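You operate a simulated robot arm through the tools that you are given. There is no shell and no other tool. Be economical: measure what you need, move in short steps, check, and stop when the job is done.

Carry out the task below with a simulated robot arm. There is one attempt and no reset: what you move stays moved.

TASK
Clip the papers in the card rack: green clip on garden, red clip on house.
Fine: the clips are in the CLIPS drawer; shut it after.

The check looks at the end state, three seconds after you hand in, the way a careful person would. Anything else that was tipped, shoved, dropped, spilled or broken makes it a failure.

THE ROBOT
A 6-joint arm with a two-finger parallel gripper, fixed in place. Base frame: the origin is at the foot of the arm, x ahead of it, y to its left, z up; the work surface is at about z = 720. Units: mm, degrees, N and s.
With the tool pointing down near the work surface it reaches from about 480 to 880 mm from the base axis. Its first joint turns from -115.0 to 115.0 degrees. Payload 4.2 kg.
Tool frame: the origin (TCP) lies between the finger pads and is the grasp point; the fingertips stand 23 mm ahead of it; z points along the fingers, y is the line along which they close. Largest opening 94 mm; finger width 38, thickness 10; the body of the gripper, 54 by 96 mm, starts 39 mm behind the TCP.
Orientation is that of the tool frame in the base frame, as [roll, pitch, yaw] about the fixed x, y, z axes, in that order (R = Rz(yaw) Ry(pitch) Rx(roll)). With the fingers straight down and closing along the base's y, the tool's x points along the base's -x, its y along +y and its z along -z.

THE INTERFACE
- The arm moves only by the tool send_rows. Its argument "plan" is text: rows parted by semicolons, each of 7 numbers parted by spaces: the shift along the base's x, y, z in mm, then the turn, a rotation vector about the base's x, y, z in degrees, then the gripper command, from -1 (fully open) to 1 (shut), values between in proportion. In form: tx ty tz rx ry rz gripper; .... A call has 1 to 8 rows; each row is the pose to reach, as a shift and turn from the pose commanded when the call began. A row lasts 0.2 s, in which the tool goes at most 50 mm and 8.6 degrees; a call with a longer step from one row to the next is refused whole, and so is a gripper value outside its range. Where a pose cannot be reached the arm comes as near as it can. A force on the tool above 40 N (or 10 N above the force at the start of the call, whichever is more), or a blocked arm, ends the call early, and 0.2 s more pass. Each finger travels about 108 mm/s and halts on what it meets, pressing with about 23 N; the grip force reading is that of the motor and also rises with nothing between the fingers. The clock runs only during rows and for 0.2 s after the last one: add rows that repeat a pose to give the fingers time. It gives the time, the measured TCP pose, the force on the tool (base axes), the opening and the grip force at its end, in the units of the frame above (readings bear some noise).
- Cameras (640 x 400 px; columns grow to the right, rows downward): "scene" is fixed at [220.4, -651.3, 1306.4]; the picture's right is [0.82, -0.58, 0.00], its down [-0.37, -0.53, -0.76] and it looks along [0.44, 0.62, -0.65] (base axes); focal length 303 px, centre (320, 200). "wrist" rides on the gripper at [-39, 0, -44] in the tool frame; the picture's right is [0.00, -1.00, 0.00], its down [0.97, 0.00, -0.24] and it looks along [0.24, 0.00, 0.97] (tool axes); focal length 218 px, centre (320, 200).
- get_image(camera): a new picture of that camera. No time passes.
- lift_body(by): slides the trunk up (or, below 0, down) by that many mm; the arm rides with it, the base frame stays. It gives what a move gives, with no picture.
- pixel_to_xyz(camera, pixels): for up to 12 pixels [column, row] of the newest picture of that camera ("zoom" is the newest enlarged one), the place [x, y, z] in the base frame of the surface seen there, good to about 3 mm. No time passes.
- zoom(camera, box): a new picture of the part [left, top, right, bottom] of that camera's present view, enlarged. No time passes.
- finish_job(): hands the job in; it is judged then, once.

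Keep the steps short. Do not move on a guess: measure, check each grasp and each placing, and mend mistakes. In all there are 80 turns and 46 pictures (those below and enlarged ones count). Leave the gripper open and the arm clear of the work at the hand-in unless told otherwise, and finish with a single line.

The tools are called as name(argument=value, ...) on one line, values as JSON. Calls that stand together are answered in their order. send_rows: Moves the arm, as the interface text tells. Its arguments: {"type":"object","properties":{"plan":{"type":"string"}},"required":["plan"]} The other tools are called the same way: lift_body (by) slides the trunk up or down; get_image (camera) takes a picture; pixel_to_xyz (camera, pixels) gives the place of the surface under pixels of a picture; zoom (camera, box) takes an enlarged picture of a part of a camera's view; finish_job () hands the job in.

At the start:

```text
t: 0.0
tool_pos: [475.1, -372.6, 1112.1]
ee_rot: [-180.0, 0.0, -179.9]
wrist_force: [-0.5, -0.2, 0.0]
width: 93.9
gripper_force: 0.0
trunk travel left (down, up): [-575.0, 415.0]
```

scene: 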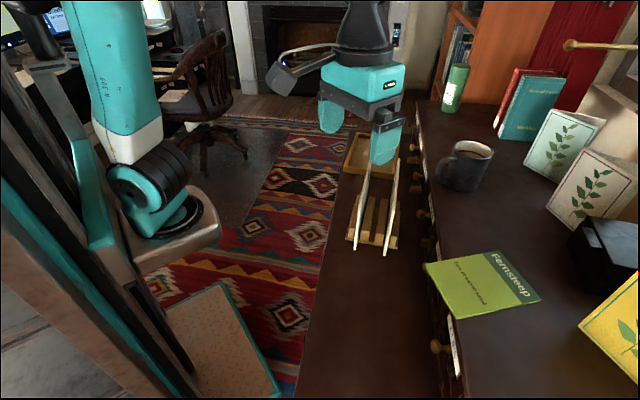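
wrist: 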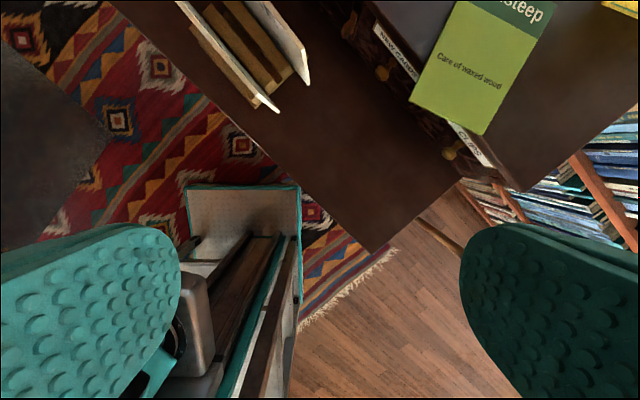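

I see a desk with a card rack (around scene pixel 375,220), a row of drawers with labels and knobs on a raised cabinet at its right. I'll zoom into the rack and the drawers to find details.

zoom(camera="scene", box=[300, 130, 460, 270])

zoom(camera="wrist", box=[160, 0, 560, 220])

pixel_to_xyz(camera="wrist", pixels=[[450, 153], [381, 73], [349, 24], [440, 130], [500, 160], [375, 30], [412, 80], [272, 108], [305, 80], [180, 2], [400, 150], [540, 100]])

```text
2.86 times, centred on (380, 200) of scene
```

zoom: 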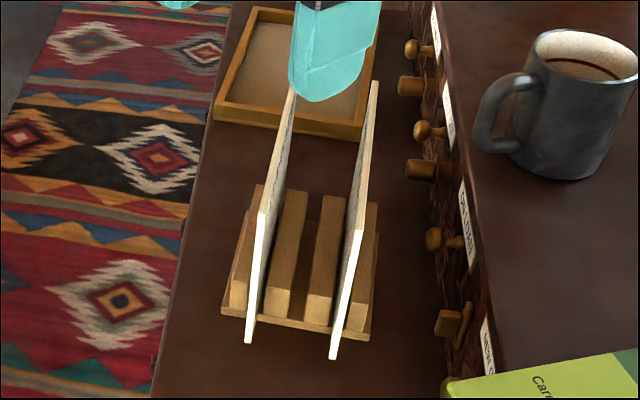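

```text
1.60 times, centred on (360, 110) of wrist
```

zoom: 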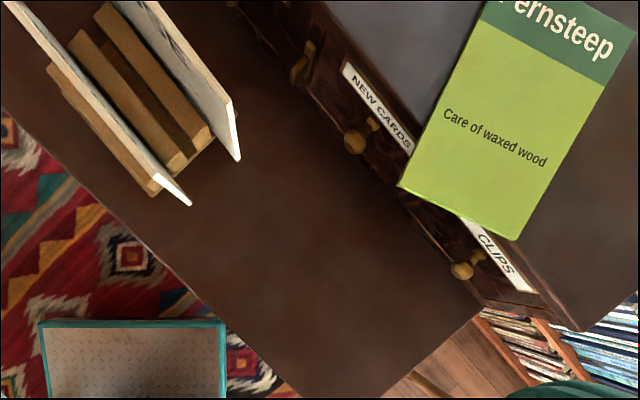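

```text
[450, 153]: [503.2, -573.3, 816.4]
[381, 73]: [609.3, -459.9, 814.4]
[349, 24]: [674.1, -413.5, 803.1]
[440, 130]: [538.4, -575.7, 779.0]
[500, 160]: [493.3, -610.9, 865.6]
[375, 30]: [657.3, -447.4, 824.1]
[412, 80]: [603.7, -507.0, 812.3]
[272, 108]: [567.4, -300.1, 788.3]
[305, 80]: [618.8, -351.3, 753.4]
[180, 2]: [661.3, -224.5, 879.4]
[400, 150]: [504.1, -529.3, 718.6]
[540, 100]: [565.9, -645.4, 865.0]
```

The wrist view shows the CLIPS drawer at the near end (knob near 503,-573,816) with its front facing roughly (-0.73,0.68). I'll yaw the tool by about -43° in place so its camera lines up with the drawer fronts.

send_rows(plan="0 0 0 0 0 -8 -1;0 0 0 0 0 -16 -1;0 0 0 0 0 -24 -1;0 0 0 0 0 -32 -1;0 0 0 0 0 -40 -1;0 0 0 0 0 -43 -1")

get_image(camera="wrist")

```text
t: 1.4
tool_pos: [473.8, -372.7, 1112.3]
ee_rot: [-180.0, -0.1, 136.9]
wrist_force: [-0.1, 0.4, 0.0]
width: 93.9
gripper_force: 0.1
trunk travel left (down, up): [-575.0, 415.0]
```

```text
41 pictures are left
```

wrist: 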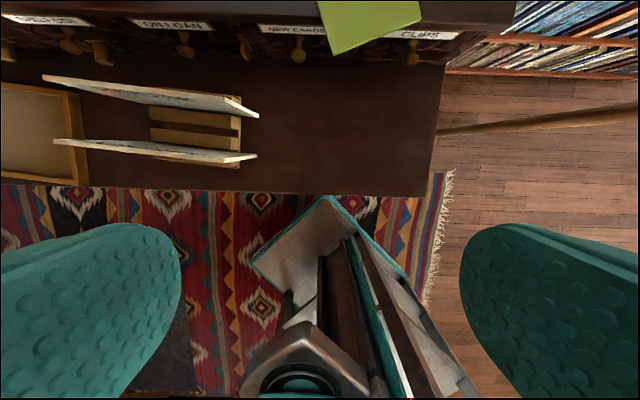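

Aligned. Next I tilt the tool up towards the cabinet (60°) to see the drawer fronts.

send_rows(plan="0 0 0 -5.1 -5.47 0 -1;0 0 0 -10.2 -10.95 0 -1;0 0 0 -15.3 -16.4 0 -1;0 0 -20 -20.4 -21.9 0 -1;0 0 -40 -25.5 -27.4 0 -1;0 0 -60 -30.6 -32.9 0 -1;0 0 -80 -35.7 -38.3 0 -1;0 0 -100 -40.8 -43.8 0 -1")

get_image(camera="wrist")

```text
t: 3.2
tool_pos: [482.8, -383.6, 1019.4]
ee_rot: [-180.0, 59.7, 136.9]
wrist_force: [0.7, 0.0, 1.0]
width: 94.1
gripper_force: 0.0
out of reach, approached as far as the arm can: row 8
trunk travel left (down, up): [-575.0, 415.0]
```

```text
40 pictures are left
```

wrist: 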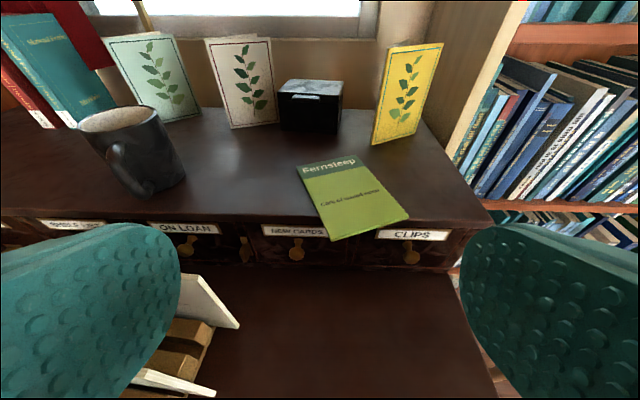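

Good view. I zoom in on the drawer fronts and measure the CLIPS knob (~411,253).

zoom(camera="wrist", box=[230, 150, 500, 290])

pixel_to_xyz(camera="wrist", pixels=[[411, 253], [411, 240], [411, 262], [390, 250], [435, 255], [297, 252], [340, 232], [325, 200], [460, 225], [405, 216], [240, 250], [420, 300]])

```text
2.37 times, centred on (365, 220) of wrist
```

zoom: 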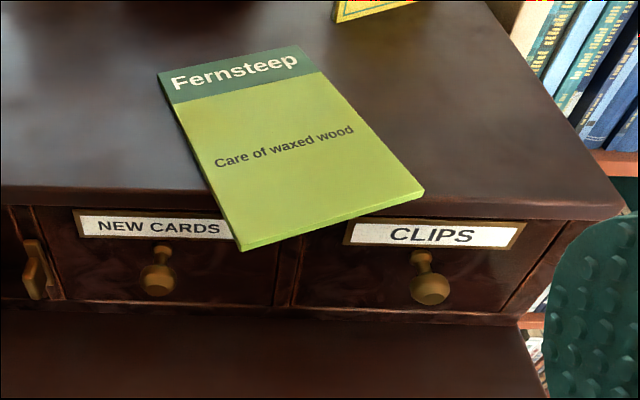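

```text
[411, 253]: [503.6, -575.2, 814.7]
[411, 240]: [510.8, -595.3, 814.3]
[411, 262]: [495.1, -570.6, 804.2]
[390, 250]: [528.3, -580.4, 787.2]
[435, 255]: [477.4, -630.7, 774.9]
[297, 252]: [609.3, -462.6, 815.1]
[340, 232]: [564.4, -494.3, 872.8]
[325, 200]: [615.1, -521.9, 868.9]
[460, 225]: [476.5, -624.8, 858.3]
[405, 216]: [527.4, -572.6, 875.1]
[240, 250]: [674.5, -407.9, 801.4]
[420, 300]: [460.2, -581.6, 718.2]
```

The CLIPS knob head is near (502,-574,812), protruding ~28 mm from the front; the green booklet overhangs the cabinet edge to the left of it, so I must stay clear. I'll shift the tool along the front to line up with the knob, staying high, then look at the scene.

send_rows(plan="-10 -30 -10 0 0 0 -1;-20 -60 -20 0 0 0 -1;-30 -95 -30 0 0 0 -1;-47 -130 -40 0 0 0 -1;-47 -130 -40 0 0 0 -1")

get_image(camera="scene")

```text
t: 4.4
tool_pos: [435.8, -513.5, 979.2]
ee_rot: [180.0, 59.9, 137.1]
wrist_force: [-1.3, 0.3, 0.2]
width: 94.0
gripper_force: 0.2
trunk travel left (down, up): [-575.0, 415.0]
```

```text
38 pictures are left
```

scene: 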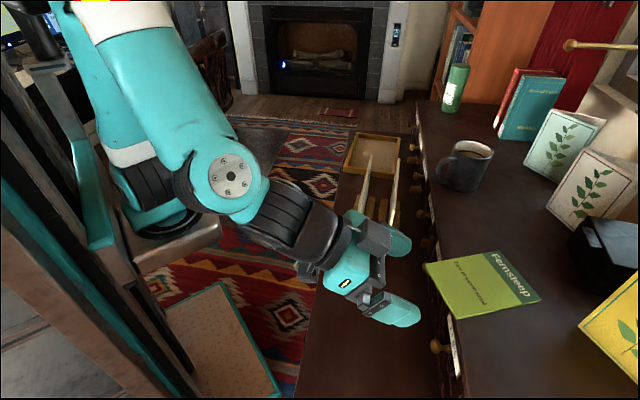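

Clear. I lower the tool to knob height (z≈812), 80 mm in front of the knob.

send_rows(plan="0 0 -40 0 0 0 -1;0 0 -80 0 0 0 -1;0 0 -120 0 0 0 -1;0 0 -167 0 0 0 -1;0 0 -167 0 0 0 -1")

get_image(camera="wrist")

```text
t: 5.6
tool_pos: [435.8, -517.1, 813.8]
ee_rot: [-180.0, 59.9, 137.1]
wrist_force: [0.1, -0.3, -0.1]
width: 93.9
gripper_force: 0.0
trunk travel left (down, up): [-575.0, 415.0]
```

```text
37 pictures are left
```

wrist: 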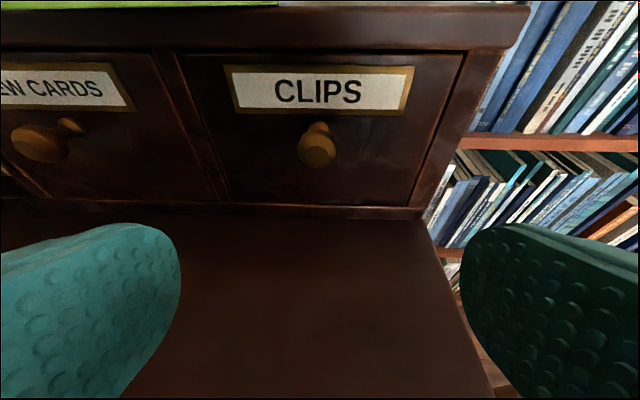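

Knob is centred in view at (318,148). I measure it once more from here.

pixel_to_xyz(camera="wrist", pixels=[[317, 152], [317, 140], [317, 163], [300, 150], [333, 150], [317, 126], [280, 150], [360, 150], [230, 60], [465, 60], [222, 198], [418, 205]])

```text
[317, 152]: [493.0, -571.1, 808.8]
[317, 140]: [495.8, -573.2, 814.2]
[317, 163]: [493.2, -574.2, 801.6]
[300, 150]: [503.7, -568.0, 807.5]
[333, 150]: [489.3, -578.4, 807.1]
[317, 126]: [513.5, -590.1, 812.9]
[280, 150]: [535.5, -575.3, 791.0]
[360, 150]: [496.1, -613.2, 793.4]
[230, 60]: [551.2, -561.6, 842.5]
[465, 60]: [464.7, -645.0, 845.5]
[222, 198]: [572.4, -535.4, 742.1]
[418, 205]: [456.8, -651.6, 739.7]
```

Knob head centre ≈ (498,-576,808), drawer front ~32 mm behind the tip. I move the open fingers around the knob (TCP to ≈492,-569,808), not closing yet.

send_rows(plan="14 -13 -3 0 0 0 -1;28 -26 -6 0 0 0 -1;42 -39 -6 0 0 0 -1;56 -52 -6 0 0 0 -1;56 -52 -6 0 0 0 -1")

get_image(camera="wrist")

```text
t: 6.8
tool_pos: [493.1, -567.7, 808.2]
ee_rot: [179.8, 59.9, 137.0]
wrist_force: [-0.2, -0.2, -0.3]
width: 93.9
gripper_force: 0.0
trunk travel left (down, up): [-575.0, 415.0]
```

```text
36 pictures are left
```

wrist: 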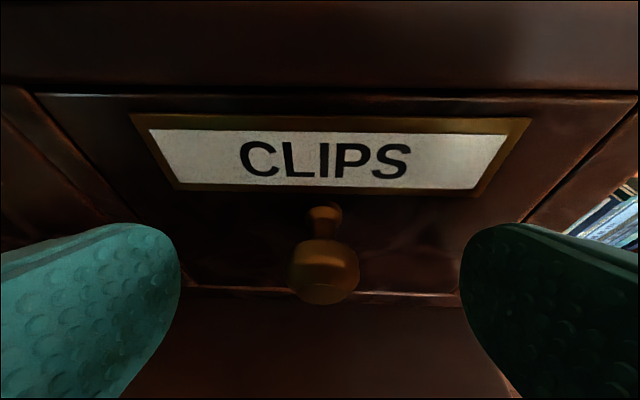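

The knob sits between the pads (324,270). Closing the gripper on it.

send_rows(plan="0 0 0 0 0 0 0;0 0 0 0 0 0 0.5;0 0 0 0 0 0 1;0 0 0 0 0 0 1;0 0 0 0 0 0 1")

```text
t: 8.0
tool_pos: [491.8, -567.2, 808.3]
ee_rot: [180.0, 59.9, 137.0]
wrist_force: [-1.6, -3.1, -1.1]
width: 21.6
gripper_force: 45.2
trunk travel left (down, up): [-575.0, 415.0]
```

Gripped at 21.6 mm width. Pull out slowly along (-0.73,0.68) by 60 mm.

send_rows(plan="-7 7 0 0 0 0 1;-15 14 0 0 0 0 1;-22 21 0 0 0 0 1;-29 27 0 0 0 0 1;-36 34 0 0 0 0 1;-44 41 0 0 0 0 1;-44 41 0 0 0 0 1")

get_image(camera="wrist")

```text
t: 9.6
tool_pos: [449.1, -523.5, 808.5]
ee_rot: [179.6, 59.9, 136.9]
wrist_force: [16.4, 13.7, 9.9]
width: 21.6
gripper_force: 44.7
trunk travel left (down, up): [-575.0, 415.0]
```

```text
35 pictures are left
```

wrist: 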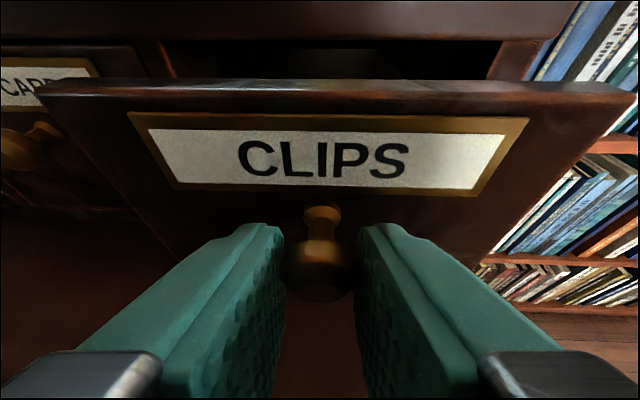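

Drawer slides out about 60 mm with some sideways load (+t direction), so its travel is a bit rotated from my line; I correct direction to (-0.70,0.715) and pull another 60 mm.

send_rows(plan="1 2 0 0 0 0 1;-6 9 0 0 0 0 1;-13 17 0 0 0 0 1;-20 24 0 0 0 0 1;-27 31 0 0 0 0 1;-34 38 0 0 0 0 1;-41 45 0 0 0 0 1;-41 45 0 0 0 0 1")

get_image(camera="scene")

```text
t: 11.4
tool_pos: [404.5, -481.4, 807.7]
ee_rot: [180.0, 60.1, 136.9]
wrist_force: [-5.7, -5.1, 34.0]
width: 21.7
gripper_force: 45.1
trunk travel left (down, up): [-575.0, 415.0]
```

```text
34 pictures are left
```

scene: 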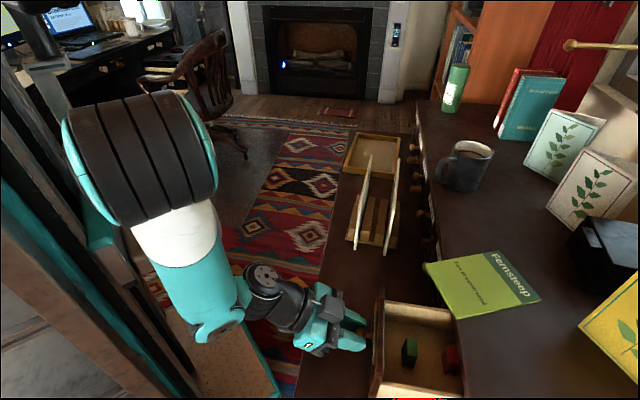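

The drawer is open ~122 mm and both clips are visible (green at 409,352, red at 451,358). I zoom in and measure.

zoom(camera="scene", box=[340, 290, 500, 400])

pixel_to_xyz(camera="scene", pixels=[[409, 341], [411, 355], [404, 350], [451, 350], [455, 362], [446, 357], [400, 375], [450, 380], [378, 330], [380, 380], [420, 320], [445, 315]])

```text
3.64 times, centred on (420, 345) of scene
```

zoom: 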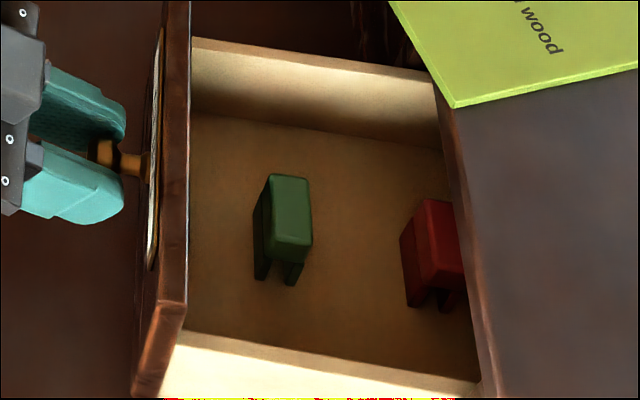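

```text
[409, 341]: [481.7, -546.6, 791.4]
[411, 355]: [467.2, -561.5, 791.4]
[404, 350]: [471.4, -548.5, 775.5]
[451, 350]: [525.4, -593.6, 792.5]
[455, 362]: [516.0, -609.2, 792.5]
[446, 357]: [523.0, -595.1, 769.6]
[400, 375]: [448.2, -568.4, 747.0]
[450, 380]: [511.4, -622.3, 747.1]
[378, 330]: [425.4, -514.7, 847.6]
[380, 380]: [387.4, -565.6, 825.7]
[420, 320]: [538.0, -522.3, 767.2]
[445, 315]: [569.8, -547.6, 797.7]
```

Each clip is a block with two legs and a slot that runs along the drawer-front direction. The red one is still under the cabinet top (n≈-791 vs edge -774), so the drawer must come out ~70 mm further. I pull another 30 mm and watch the force.

send_rows(plan="-4 4 0 0 0 0 1;-7 7 0 0 0 0 1;-11 10 0 0 0 0 1;-14 14 0 0 0 0 1;-18 17 0 0 0 0 1;-22 20 0 0 0 0 1;-22 20 0 0 0 0 1")

```text
t: 13.0
tool_pos: [386.3, -461.2, 808.0]
ee_rot: [179.7, 59.9, 136.7]
wrist_force: [-7.4, -5.7, 25.2]
width: 21.5
gripper_force: 45.3
trunk travel left (down, up): [-575.0, 415.0]
```

It moves freely. 40 mm more.

send_rows(plan="-5 5 0 0 0 0 1;-10 9 0 0 0 0 1;-15 14 0 0 0 0 1;-20 19 0 0 0 0 1;-25 23 0 0 0 0 1;-29 28 0 0 0 0 1;-29 28 0 0 0 0 1")

get_image(camera="scene")

```text
t: 13.7
tool_pos: [379.2, -455.2, 807.5]
ee_rot: [178.3, 60.2, 136.2]
wrist_force: [10.7, 9.9, 14.9]
width: 22.0
gripper_force: 44.9
out of reach, approached as far as the arm can: row 2, 3
trunk travel left (down, up): [-575.0, 415.0]
stopped in row 3: the force on the tool passed its limit (the readings are from after the stop); the commanded pose is now the measured one
```

```text
32 pictures are left
```

scene: 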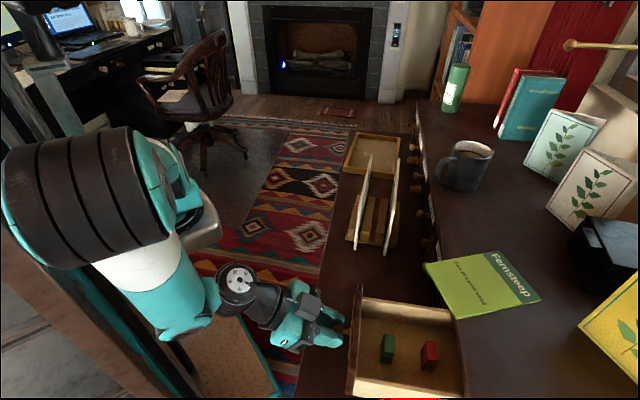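

The arm is folded to its limit with this tilt; the drawer is ~159 mm open and red is only 20 mm clear of the cabinet edge. I release the knob, rise, and will later pull the drawer further from inside with the tool pointing down.

send_rows(plan="0 0 0 0 0 0 0;0 0 0 0 0 0 -1;0 0 0 0 0 0 -1;0 0 20 0 0 0 -1;0 0 50 0 0 0 -1;0 0 90 0 0 0 -1;0 0 130 0 0 0 -1;0 0 130 0 0 0 -1")

```text
t: 15.5
tool_pos: [378.9, -461.0, 938.2]
ee_rot: [178.7, 59.9, 136.5]
wrist_force: [0.6, -0.4, 0.0]
width: 94.2
gripper_force: 0.0
out of reach, approached as far as the arm can: row 4, 5, 6, 7, 8
trunk travel left (down, up): [-575.0, 415.0]
```

Released. Now untilt to fingers-down above the drawer.

send_rows(plan="4 -4 5 5.1 5.47 0 -1;8 -8 10 10.2 10.95 0 -1;12 -12 15 15.3 16.4 0 -1;17 -17 20 20.4 21.9 0 -1;21 -21 25 25.5 27.4 0 -1;26 -26 30 30.6 32.9 0 -1;30 -30 30 35.7 38.3 0 -1;34 -34 30 40.9 43.7 0 -1")

get_image(camera="wrist")

```text
t: 17.3
tool_pos: [413.1, -497.4, 967.9]
ee_rot: [179.3, 0.1, 136.5]
wrist_force: [-0.7, -0.4, 0.2]
width: 93.8
gripper_force: 0.0
trunk travel left (down, up): [-575.0, 415.0]
```

```text
31 pictures are left
```

wrist: 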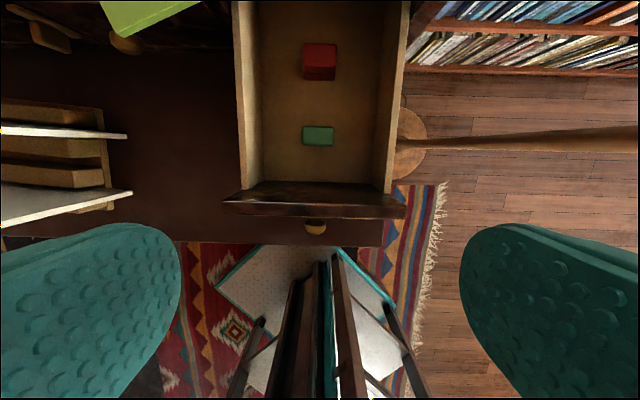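

pixel_to_xyz(camera="wrist", pixels=[[306, 127], [331, 127], [318, 140], [304, 45], [336, 45], [320, 62], [240, 192], [390, 192], [230, 205], [403, 210], [260, 150], [375, 150]])

zoom(camera="wrist", box=[220, 0, 420, 240])

```text
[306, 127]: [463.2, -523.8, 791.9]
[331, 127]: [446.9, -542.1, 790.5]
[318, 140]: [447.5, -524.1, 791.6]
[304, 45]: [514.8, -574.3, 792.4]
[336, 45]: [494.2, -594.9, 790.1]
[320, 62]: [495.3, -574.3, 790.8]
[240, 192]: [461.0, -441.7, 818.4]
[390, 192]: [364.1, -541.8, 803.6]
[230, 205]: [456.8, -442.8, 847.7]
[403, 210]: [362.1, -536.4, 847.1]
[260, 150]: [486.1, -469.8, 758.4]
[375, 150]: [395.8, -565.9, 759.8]
```

```text
1.67 times, centred on (320, 120) of wrist
```

zoom: 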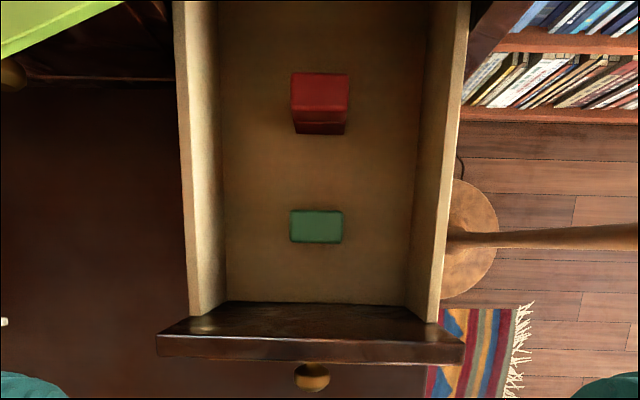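

Clips measure ~26×16 mm, 44 tall. Green n≈-691, red n≈-760 (cabinet edge -774). I close the fingers and lower them inside behind the front panel (tips ~z 815, above the clip tops), to pull the drawer further.

send_rows(plan="24 -18.5 0 0.6 0 0 0;24 -18.5 0 0.6 0 0 1;24 -18.5 -20 0.6 0 0 1;24 -18.5 -60 0.6 0 0 1;24 -18.5 -100 0.6 0 0 1;24 -18.5 -130 0.6 0 0 1;24 -18.5 -130 0.6 0 0 1")

get_image(camera="scene")

```text
t: 18.9
tool_pos: [440.1, -513.0, 837.4]
ee_rot: [178.8, -0.1, 136.6]
wrist_force: [-0.2, 0.1, -0.3]
width: 0.1
gripper_force: 23.0
trunk travel left (down, up): [-575.0, 415.0]
```

```text
29 pictures are left
```

scene: 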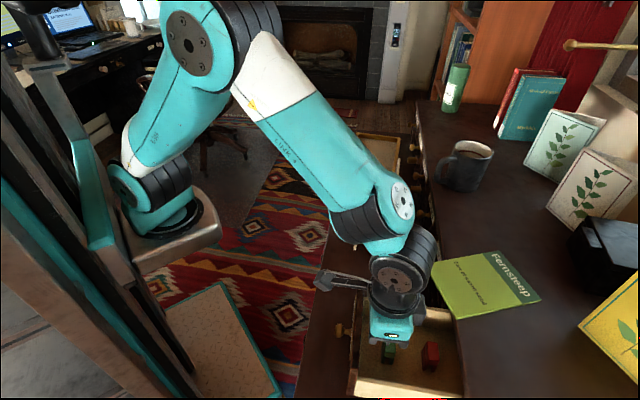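

Fingers are inside the drawer behind the panel. Pull by ~55 mm along (-0.73,0.68).

send_rows(plan="-7 6.8 0 0 0 0 1;-13 12 0 0 0 0 1;-19 18 0 0 0 0 1;-25 23.5 0 0 0 0 1;-31 29 0 0 0 0 1;-37 34.5 0 0 0 0 1;-42 39 0 0 0 0 1;-42 39 0 0 0 0 1")

get_image(camera="scene")

```text
t: 20.7
tool_pos: [395.4, -474.6, 838.2]
ee_rot: [178.9, -0.3, 136.7]
wrist_force: [0.5, -0.1, -0.2]
width: 0.0
gripper_force: 22.6
trunk travel left (down, up): [-575.0, 415.0]
```

```text
28 pictures are left
```

scene: 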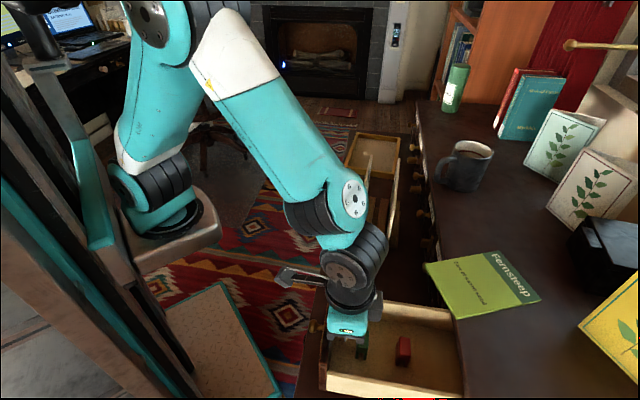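

Drawer slid ~50 mm more with little force. Back off from the panel, rise and look down.

send_rows(plan="6 -5.5 0 0 0 0 1;8 -7.5 30 0 0 0 1;20 -19 70 0.6 0 0 1;30 -28 110 1.2 0 0 0;30 -28 130 1.2 0 0 -1;30 -28 130 1.2 0 0 -1")

get_image(camera="wrist")

```text
t: 22.1
tool_pos: [425.1, -503.1, 966.2]
ee_rot: [178.1, -1.1, 136.7]
wrist_force: [0.4, -0.6, 0.3]
width: 94.2
gripper_force: 0.0
trunk travel left (down, up): [-575.0, 415.0]
```

```text
27 pictures are left
```

wrist: 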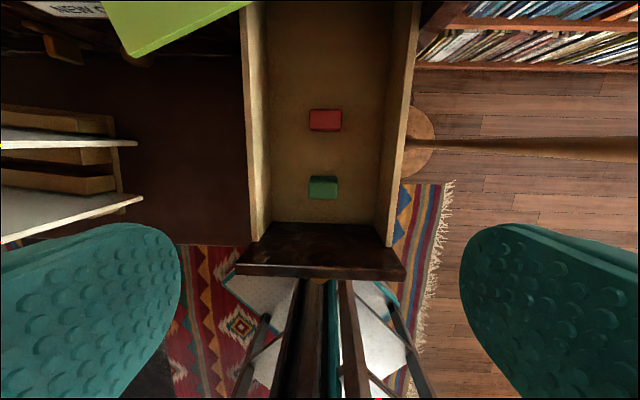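

I measure both clips from here (green 323,187; red 325,120), plus the drawer panel.

pixel_to_xyz(camera="wrist", pixels=[[310, 179], [336, 179], [323, 192], [323, 180], [311, 111], [340, 111], [325, 128], [325, 112], [250, 232], [385, 228], [255, 10], [410, 10]])

zoom(camera="wrist", box=[240, 90, 410, 240])

```text
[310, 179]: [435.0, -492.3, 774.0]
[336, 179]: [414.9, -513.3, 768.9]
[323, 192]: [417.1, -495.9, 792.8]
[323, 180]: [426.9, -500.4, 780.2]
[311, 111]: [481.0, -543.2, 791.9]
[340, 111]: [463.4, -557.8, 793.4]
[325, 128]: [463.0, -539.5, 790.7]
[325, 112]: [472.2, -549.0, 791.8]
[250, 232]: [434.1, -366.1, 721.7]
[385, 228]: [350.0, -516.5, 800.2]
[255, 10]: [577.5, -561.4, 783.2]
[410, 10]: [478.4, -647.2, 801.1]
```

```text
2.67 times, centred on (325, 165) of wrist
```

zoom: 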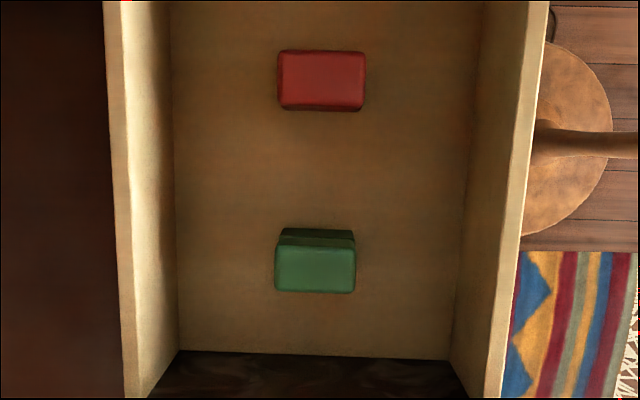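

pixel_to_xyz(camera="wrist", pixels=[[323.4, 191.5], [325.8, 119], [310, 185], [336, 185], [310, 197], [336, 197], [312, 111], [340, 111], [312, 127], [340, 127]])

```text
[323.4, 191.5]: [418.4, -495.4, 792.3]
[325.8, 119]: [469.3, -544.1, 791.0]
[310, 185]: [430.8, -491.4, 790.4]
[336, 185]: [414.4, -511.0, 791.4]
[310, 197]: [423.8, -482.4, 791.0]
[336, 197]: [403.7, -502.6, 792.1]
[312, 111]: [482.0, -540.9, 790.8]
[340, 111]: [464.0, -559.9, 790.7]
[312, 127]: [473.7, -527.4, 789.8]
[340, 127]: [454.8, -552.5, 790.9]
```

Green centre (418,-496), red centre (469,-544), tops z≈791. Before picking I need to know which paper is garden and which is house: I move to the robot's side of the rack with the tool tilted to view the papers' faces.

send_rows(plan="12 39 4 -4.94 -4.94 0 -1;24 78 8 -9.9 -9.9 0 -1;36 117 13 -14.8 -14.8 0 -1;48 156 17 -19.8 -19.8 0 -1;60 195 21 -24.7 -24.7 0 -1;71 234 26 -29.6 -29.6 0 -1;83 273 30 -34.6 -34.6 0 -1;95 313 34 -39.5 -39.5 0 -1")

get_image(camera="wrist")

```text
t: 23.9
tool_pos: [555.1, -189.1, 1027.6]
ee_rot: [-179.7, 54.8, 137.7]
wrist_force: [-0.3, -0.9, -0.2]
width: 93.8
gripper_force: 0.1
out of reach, approached as far as the arm can: row 6, 7, 8
trunk travel left (down, up): [-575.0, 415.0]
```

```text
25 pictures are left
```

wrist: 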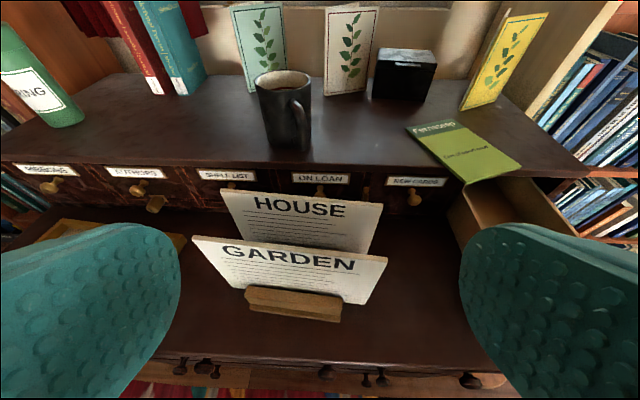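

Clear: GARDEN is the near (robot-side) paper, HOUSE the cabinet-side one. I measure their top edges and lower corners.

pixel_to_xyz(camera="wrist", pixels=[[196, 238], [240, 243], [290, 248], [340, 254], [384, 259], [222, 193], [260, 197], [300, 200], [340, 203], [378, 207], [290, 280], [365, 300]])

zoom(camera="wrist", box=[180, 170, 400, 330])

```text
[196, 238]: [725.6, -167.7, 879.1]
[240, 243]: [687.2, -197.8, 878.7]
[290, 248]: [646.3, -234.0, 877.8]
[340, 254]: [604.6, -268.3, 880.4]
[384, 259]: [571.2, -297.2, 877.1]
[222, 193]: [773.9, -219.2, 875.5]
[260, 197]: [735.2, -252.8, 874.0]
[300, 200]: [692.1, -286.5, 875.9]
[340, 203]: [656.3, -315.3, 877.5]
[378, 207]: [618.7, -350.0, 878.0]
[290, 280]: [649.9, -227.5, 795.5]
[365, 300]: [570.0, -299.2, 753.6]
```

```text
2.50 times, centred on (290, 250) of wrist
```

zoom: 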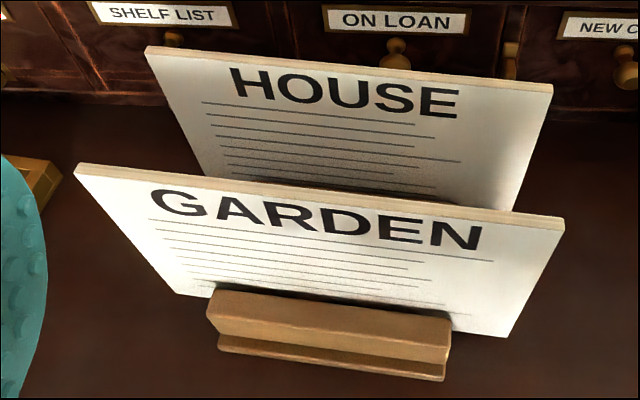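

Paper top edges: GARDEN centre (648,-232), HOUSE centre (696,-285), both along 40° at z≈878. Now I return above the green clip, untilting.

send_rows(plan="-17 -38 -7 4.6 5.06 0 -1;-34 -77 -15 9.2 10.1 0 -1;-51 -115 -22 13.8 15.2 0 -1;-68 -153 -30 18.4 20.2 0 -1;-86 -192 -37 23 25.3 0 -1;-103 -230 -45 27.7 30.4 0 -1;-120 -268 -52 32.3 35.4 0 -1;-137 -307 -60 36.9 40.5 0 -1")

send_rows(plan="0 0 0 0 0 -8.5 -1;0 0 0 0 0 -17 -1;0 0 0 0 0 -25.5 -1;0 0 0 0 0 -34 -1;0 0 0 0 0 -42.5 -1;0 0 0 0 0 -51 -0.5;0 0 0 0 0 -59.5 0.15;0 0 0 0 0 -59.5 0.15")

```text
t: 25.7
tool_pos: [417.7, -497.9, 963.9]
ee_rot: [-179.8, -0.1, 137.9]
wrist_force: [-0.8, 0.4, 0.4]
width: 93.8
gripper_force: 0.3
trunk travel left (down, up): [-575.0, 415.0]
```

```text
t: 27.5
tool_pos: [418.3, -497.4, 966.1]
ee_rot: [-179.8, 0.0, 78.3]
wrist_force: [0.7, -0.4, -0.2]
width: 40.1
gripper_force: 0.0
trunk travel left (down, up): [-575.0, 415.0]
```

Continue yaw to 47° so the fingers close across the clip, then look.

send_rows(plan="0 0 -10 0 0 -8 0.15;0 0 -25 0 0 -16 0.15;0 0 -45 0 0 -24 0.15;0 0 -65 0 0 -31.4 0.15;0 0 -75 0 0 -31.4 0.15;0 0 -75 0 0 -31.4 0.15")

get_image(camera="wrist")

```text
t: 28.9
tool_pos: [417.2, -496.1, 888.8]
ee_rot: [-179.9, 0.0, 46.9]
wrist_force: [0.0, 0.0, 0.7]
width: 39.9
gripper_force: 0.0
trunk travel left (down, up): [-575.0, 415.0]
```

```text
23 pictures are left
```

wrist: 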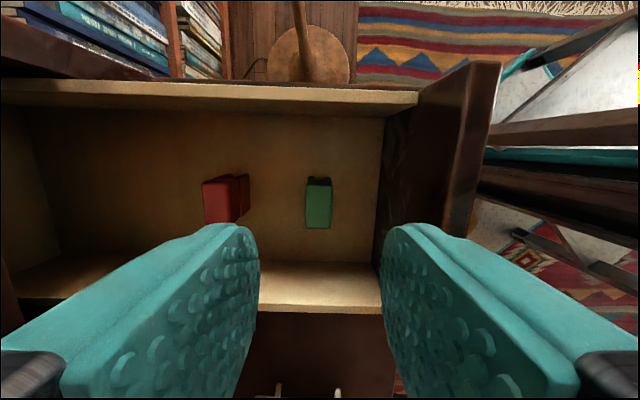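

The green clip is centred between the fingers. I descend to TCP z 800 (tips 14 mm below the clip top) watching the force.

send_rows(plan="2 -1.2 -20 0 0 0 0.15;2 -1.2 -40 0 0 0 0.15;2 -1.2 -60 0 0 0 0.15;2 -1.2 -75 0 0 0 0.15;2 -1.2 -89 0 0 0 0.15;2 -1.2 -89 0 0 0 0.15")

get_image(camera="wrist")

```text
t: 30.3
tool_pos: [420.4, -496.1, 803.5]
ee_rot: [-179.8, -0.1, 46.9]
wrist_force: [1.1, -0.3, 1.2]
width: 40.1
gripper_force: 0.1
trunk travel left (down, up): [-575.0, 415.0]
```

```text
22 pictures are left
```

wrist: 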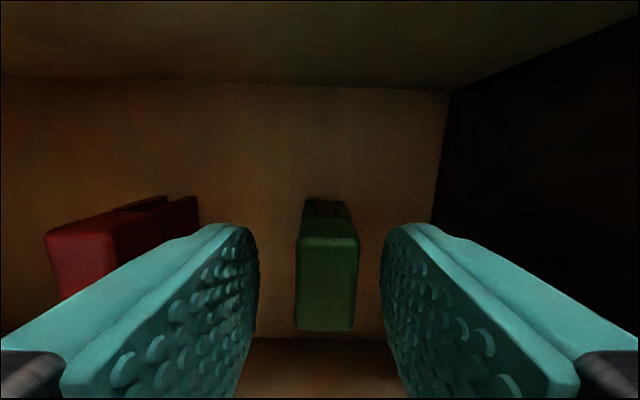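

The clip stands between the pads. Down 4 mm more and close.

send_rows(plan="0 0 -4 0 0 0 0.15;0 0 -4 0 0 0 0.4;0 0 -4 0 0 0 0.6;0 0 -4 0 0 0 0.8;0 0 -4 0 0 0 0.8")

```text
t: 31.5
tool_pos: [420.0, -497.6, 798.5]
ee_rot: [-179.8, 0.0, 46.9]
wrist_force: [-0.4, 0.4, -0.2]
width: 17.5
gripper_force: 23.4
trunk travel left (down, up): [-575.0, 415.0]
```

Held at 17.5 mm width. Close command to full for firm grip, then lift straight up.

send_rows(plan="0 0 0 0 0 0 1;0 0 0 0 0 0 1;0 0 20 0 0 0 1;0 0 50 0 0 0 1;0 0 90 0 0 0 1;0 0 130 0 0 0 1;0 0 170 0 0 0 1;0 0 170 0 0 0 1")

get_image(camera="wrist")

zoom(camera="scene", box=[300, 180, 480, 300])

```text
t: 33.3
tool_pos: [420.4, -496.7, 968.5]
ee_rot: [-179.8, 0.0, 46.9]
wrist_force: [0.2, 0.0, 0.5]
width: 17.4
gripper_force: 23.3
trunk travel left (down, up): [-575.0, 415.0]
```

```text
21 pictures are left
```

wrist: 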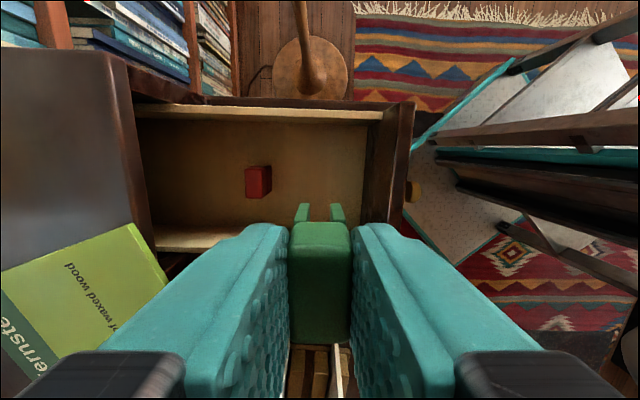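

```text
3.33 times, centred on (390, 240) of scene
```

zoom: 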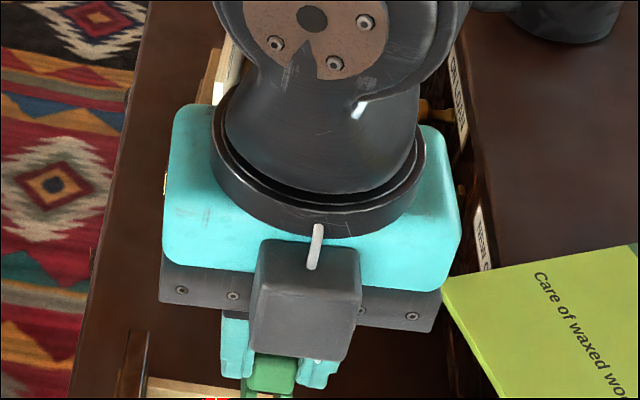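

The green clip is held upright; its slot (≈7.5 mm) runs along the tool's x. I carry it high to above the middle of the GARDEN top edge and yaw -6.9° to match 40°.

send_rows(plan="28 33 0 0 0 -1 1;56 66 0 0 0 -2 1;84 99 0 0 0 -3 1;112 132 0 0 0 -4 1;141 165 0 0 0 -5 1;170 198 0 0 0 -6 1;199 231 0 0 0 -6.9 1;228 264.5 0 0 0 -6.9 1")

send_rows(plan="0 0 -15 0 0 0 1;0 0 -22 0 0 0 1;0 0 -22 0 0 0 1")

get_image(camera="wrist")

```text
t: 35.1
tool_pos: [646.5, -231.0, 969.1]
ee_rot: [-179.8, 0.0, 39.9]
wrist_force: [-0.4, -0.2, -0.2]
width: 17.3
gripper_force: 23.1
trunk travel left (down, up): [-575.0, 415.0]
```

```text
t: 35.9
tool_pos: [646.9, -233.1, 945.8]
ee_rot: [-179.8, 0.0, 40.0]
wrist_force: [0.2, 0.6, 0.2]
width: 17.3
gripper_force: 22.3
trunk travel left (down, up): [-575.0, 415.0]
```

```text
19 pictures are left
```

wrist: 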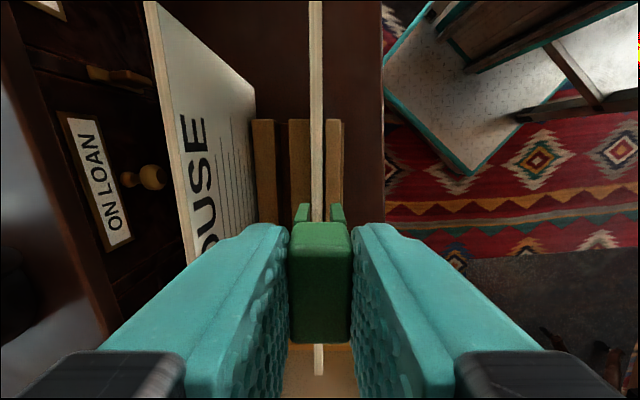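

The paper's top edge (col ~317) passes under the slot. Zoom to check centring.

zoom(camera="wrist", box=[270, 180, 370, 240])

pixel_to_xyz(camera="wrist", pixels=[[310, 20], [317, 20], [321, 20], [312, 150], [317, 150], [321, 150], [302, 212], [338, 212], [317, 210]])

```text
6.40 times, centred on (320, 210) of wrist
```

zoom: 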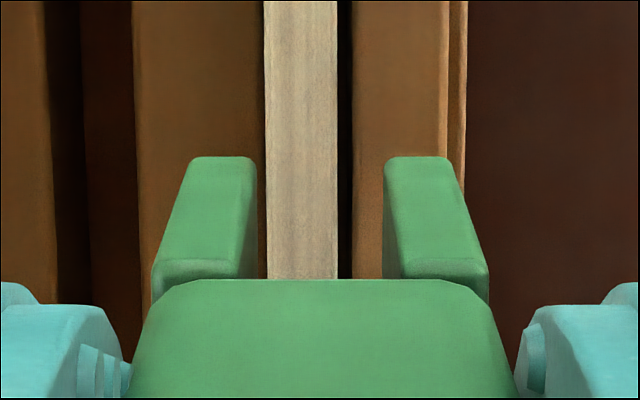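

```text
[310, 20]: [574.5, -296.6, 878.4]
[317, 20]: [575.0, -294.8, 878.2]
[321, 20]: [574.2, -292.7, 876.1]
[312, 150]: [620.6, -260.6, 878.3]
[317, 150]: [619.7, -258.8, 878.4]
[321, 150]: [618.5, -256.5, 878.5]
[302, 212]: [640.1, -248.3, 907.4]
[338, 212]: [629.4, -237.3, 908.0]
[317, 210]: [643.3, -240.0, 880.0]
```

Slot ≈9 mm, paper ≈6 mm thick; the paper lies 1.5 mm to the house side of the slot centre. I correct by 1.5 mm and lower slowly by 28 mm so the legs straddle the paper.

send_rows(plan="1 -1.2 0 0 0 0 1;1 -1.2 -5 0 0 0 1;1 -1.2 -10 0 0 0 1;1 -1.2 -15 0 0 0 1;1 -1.2 -20 0 0 0 1;1 -1.2 -24 0 0 0 1;1 -1.2 -28 0 0 0 1;1 -1.2 -28 0 0 0 1")

zoom(camera="wrist", box=[240, 140, 400, 260])

```text
t: 37.7
tool_pos: [648.6, -234.2, 917.8]
ee_rot: [-179.8, -0.1, 40.0]
wrist_force: [-0.9, 0.4, 0.7]
width: 17.6
gripper_force: 22.3
trunk travel left (down, up): [-575.0, 415.0]
```

```text
3.33 times, centred on (320, 200) of wrist
```

zoom: 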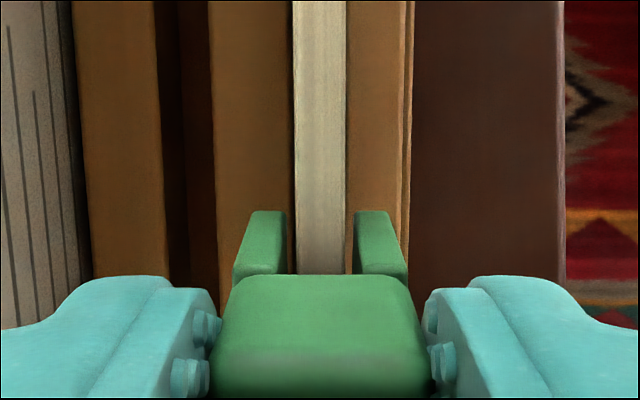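

Legs straddle the paper by ~12 mm with no contact force. Continue down in small steps till the slot seats.

send_rows(plan="0 0 -2 0 0 0 1;0 0 -4 0 0 0 1;0 0 -6 0 0 0 1;0 0 -8 0 0 0 1;0 0 -10 0 0 0 1;0 0 -12 0 0 0 1;0 0 -14 0 0 0 1;0 0 -14 0 0 0 1")

```text
t: 39.5
tool_pos: [649.0, -234.5, 905.2]
ee_rot: [-180.0, -0.1, 40.0]
wrist_force: [-0.1, 0.1, 21.8]
width: 17.6
gripper_force: 22.7
trunk travel left (down, up): [-575.0, 415.0]
```

Contact with 22 N at TCP z 905 (legs ~24 mm down). I look at it from the scene.

zoom(camera="wrist", box=[240, 140, 400, 260])

```text
3.33 times, centred on (320, 200) of wrist
```

zoom: 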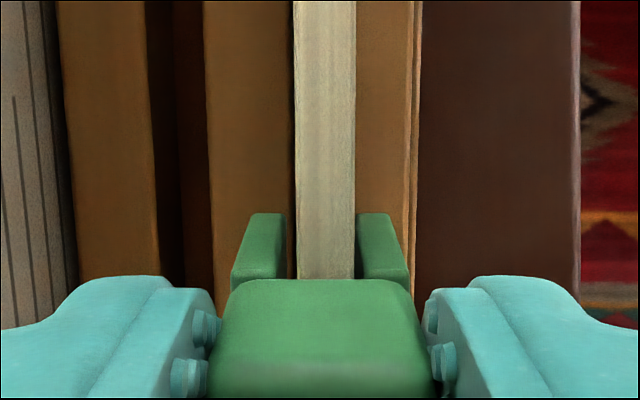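

Seated. Release gently (open to ~32 mm) and rise straight up.

send_rows(plan="0 0 0.5 0 0 0 0.7;0 0 0.5 0 0 0 0.32;0 0 0.5 0 0 0 0.32;0 0 15 0 0 0 0.32;0 0 40 0 0 0 0.32;0 0 80 0 0 0 0.32;0 0 80 0 0 0 0.32")

get_image(camera="wrist")

```text
t: 41.1
tool_pos: [650.4, -235.5, 984.6]
ee_rot: [-179.9, 0.0, 40.0]
wrist_force: [-0.5, -0.5, 0.2]
width: 31.9
gripper_force: 0.1
trunk travel left (down, up): [-575.0, 415.0]
```

```text
15 pictures are left
```

wrist: 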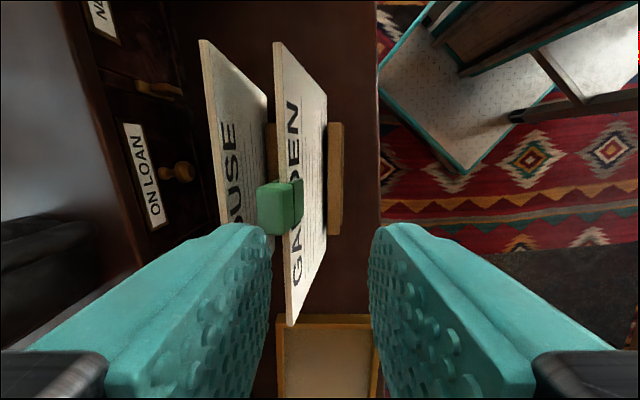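

The GARDEN paper now seems to lean toward HOUSE (top edge col ~283). I measure the clip and card, and view the scene.

pixel_to_xyz(camera="wrist", pixels=[[277, 50], [280, 120], [290, 310], [300, 90], [320, 120], [278, 205], [295, 200], [315, 200], [335, 200], [206, 50], [220, 150], [262, 120]])

zoom(camera="wrist", box=[180, 20, 380, 340])

zoom(camera="scene", box=[300, 100, 480, 270])

```text
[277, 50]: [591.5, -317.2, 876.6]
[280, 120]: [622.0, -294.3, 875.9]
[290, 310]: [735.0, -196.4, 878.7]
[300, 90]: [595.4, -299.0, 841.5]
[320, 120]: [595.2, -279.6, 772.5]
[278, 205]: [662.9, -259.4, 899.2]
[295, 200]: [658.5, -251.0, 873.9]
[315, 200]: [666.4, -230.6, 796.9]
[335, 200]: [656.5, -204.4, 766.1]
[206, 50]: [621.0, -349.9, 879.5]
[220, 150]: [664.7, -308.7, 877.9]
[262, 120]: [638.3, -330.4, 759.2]
```

```text
1.25 times, centred on (280, 180) of wrist
```

zoom: 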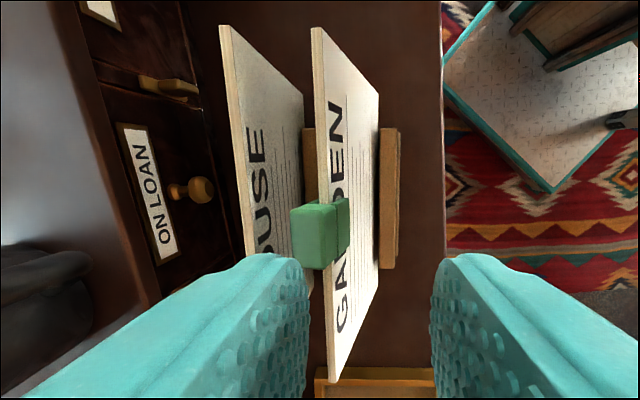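

```text
2.35 times, centred on (390, 185) of scene
```

zoom: 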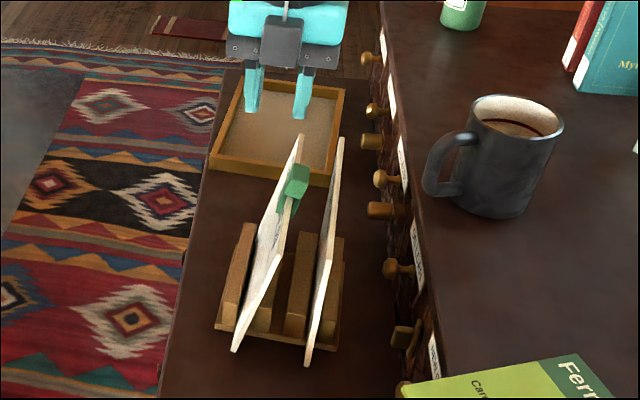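

GARDEN leans ~14° toward HOUSE in its loose groove; the clip itself is on properly. I'll regrip the clip along its tilted axis and stand the paper upright again. First I go above it with matching 14° tilt.

send_rows(plan="15 -18 -8 5.4 4.5 0 0.32;29 -36 -16 10.9 9.1 0 0.32;29.4 -36.1 -22 10.9 9.1 0 0.32;29.4 -36.1 -22 10.9 9.1 0 0.32")

get_image(camera="wrist")

```text
t: 42.1
tool_pos: [678.4, -270.9, 960.9]
ee_rot: [-165.6, -0.1, 40.0]
wrist_force: [-0.3, -0.5, 0.6]
width: 32.0
gripper_force: 0.1
trunk travel left (down, up): [-575.0, 415.0]
```

```text
12 pictures are left
```

wrist: 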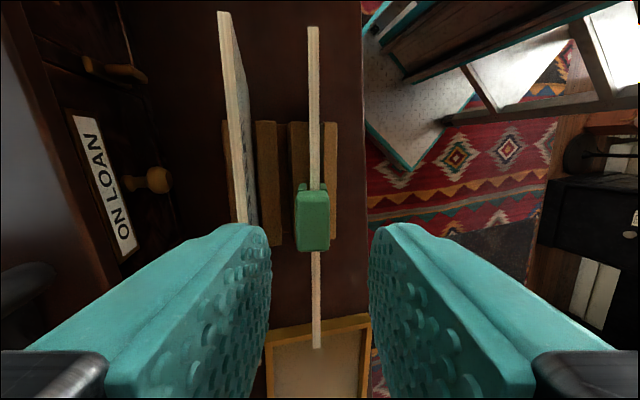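

Tilt matches exactly (paper seen edge-on); the clip is 3.7 mm toward the house side. I descend along the tilted axis with that correction.

send_rows(plan="2.3 -2.8 -1 0 0 0 0.32;0 0 -15 0 0 0 0.32;-2 2.4 -25 0 0 0 0.32;-4 4.8 -38 0 0 0 0.32;-5.5 6.6 -48 0 0 0 0.32;-6.8 8.1 -57 0 0 0 0.32;-6.8 8.1 -57 0 0 0 0.32")

zoom(camera="wrist", box=[200, 100, 440, 340])

```text
t: 43.7
tool_pos: [672.2, -262.9, 903.4]
ee_rot: [-165.6, -0.1, 40.0]
wrist_force: [0.4, 0.3, -0.7]
width: 31.8
gripper_force: 0.0
trunk travel left (down, up): [-575.0, 415.0]
```

```text
1.67 times, centred on (320, 220) of wrist
```

zoom: 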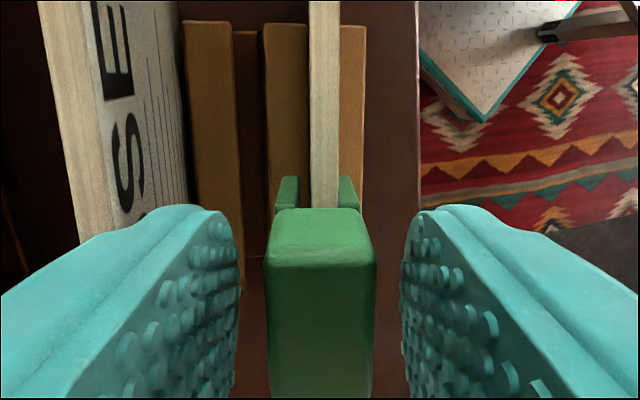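

Clip centred between the pads. I close on it and swing it upright about the paper's foot.

send_rows(plan="0 0 0 0 0 0 0.6;0 0 0 0 0 0 0.8;0 0 0 0 0 0 1;-5.8 6.9 0.9 -2.75 -2.3 0 1;-11.8 14 2.4 -5.5 -4.6 0 1;-17.8 21.2 3.3 -8.25 -6.95 0 1;-23.9 28.4 3.6 -11 -9.26 0 1;-23.9 28.4 3.6 -11 -9.26 0 1")

get_image(camera="wrist")

```text
t: 45.5
tool_pos: [647.1, -234.0, 907.4]
ee_rot: [179.9, 0.0, 40.1]
wrist_force: [-0.4, -0.7, 9.2]
width: 17.8
gripper_force: 22.9
trunk travel left (down, up): [-575.0, 415.0]
```

```text
10 pictures are left
```

wrist: 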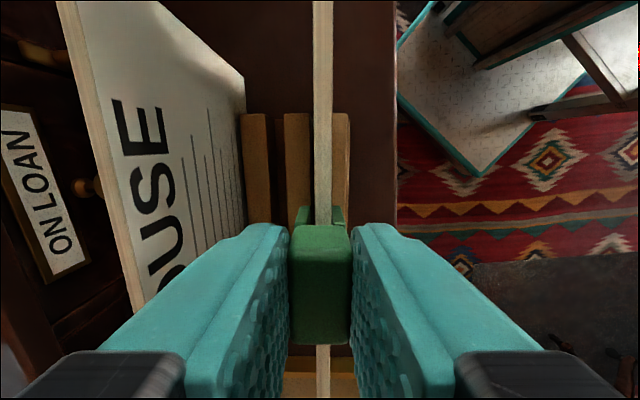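

The paper is upright again, ~1.2 mm to the robot side. I nudge back 1.5 mm, unload the vertical force, then open slowly and rise.

send_rows(plan="1 -1.1 0.6 0 0 0 1;1 -1.1 0.8 0 0 0 1;1 -1.1 0.8 0 0 0 0.7;1 -1.1 0.8 0 0 0 0.6;1 -1.1 0.8 0 0 0 0.55;1 -1.1 0.8 0 0 0 0.45;1 -1.1 0.8 0 0 0 0.32;1 -1.1 0.8 0 0 0 0.32")

get_image(camera="wrist")

```text
t: 47.3
tool_pos: [648.3, -235.7, 909.3]
ee_rot: [180.0, -0.2, 40.1]
wrist_force: [-0.3, -0.5, -0.1]
width: 32.1
gripper_force: 0.0
trunk travel left (down, up): [-575.0, 415.0]
```

```text
9 pictures are left
```

wrist: 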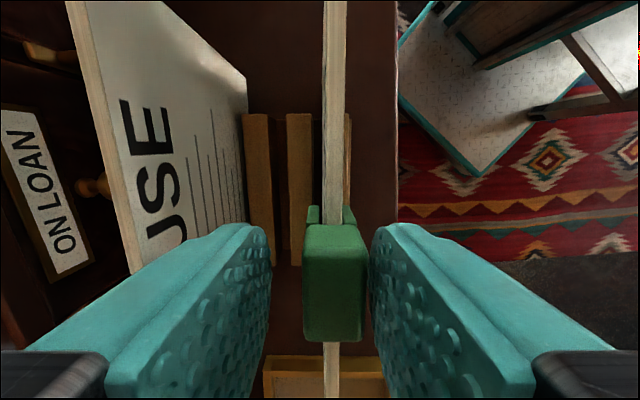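

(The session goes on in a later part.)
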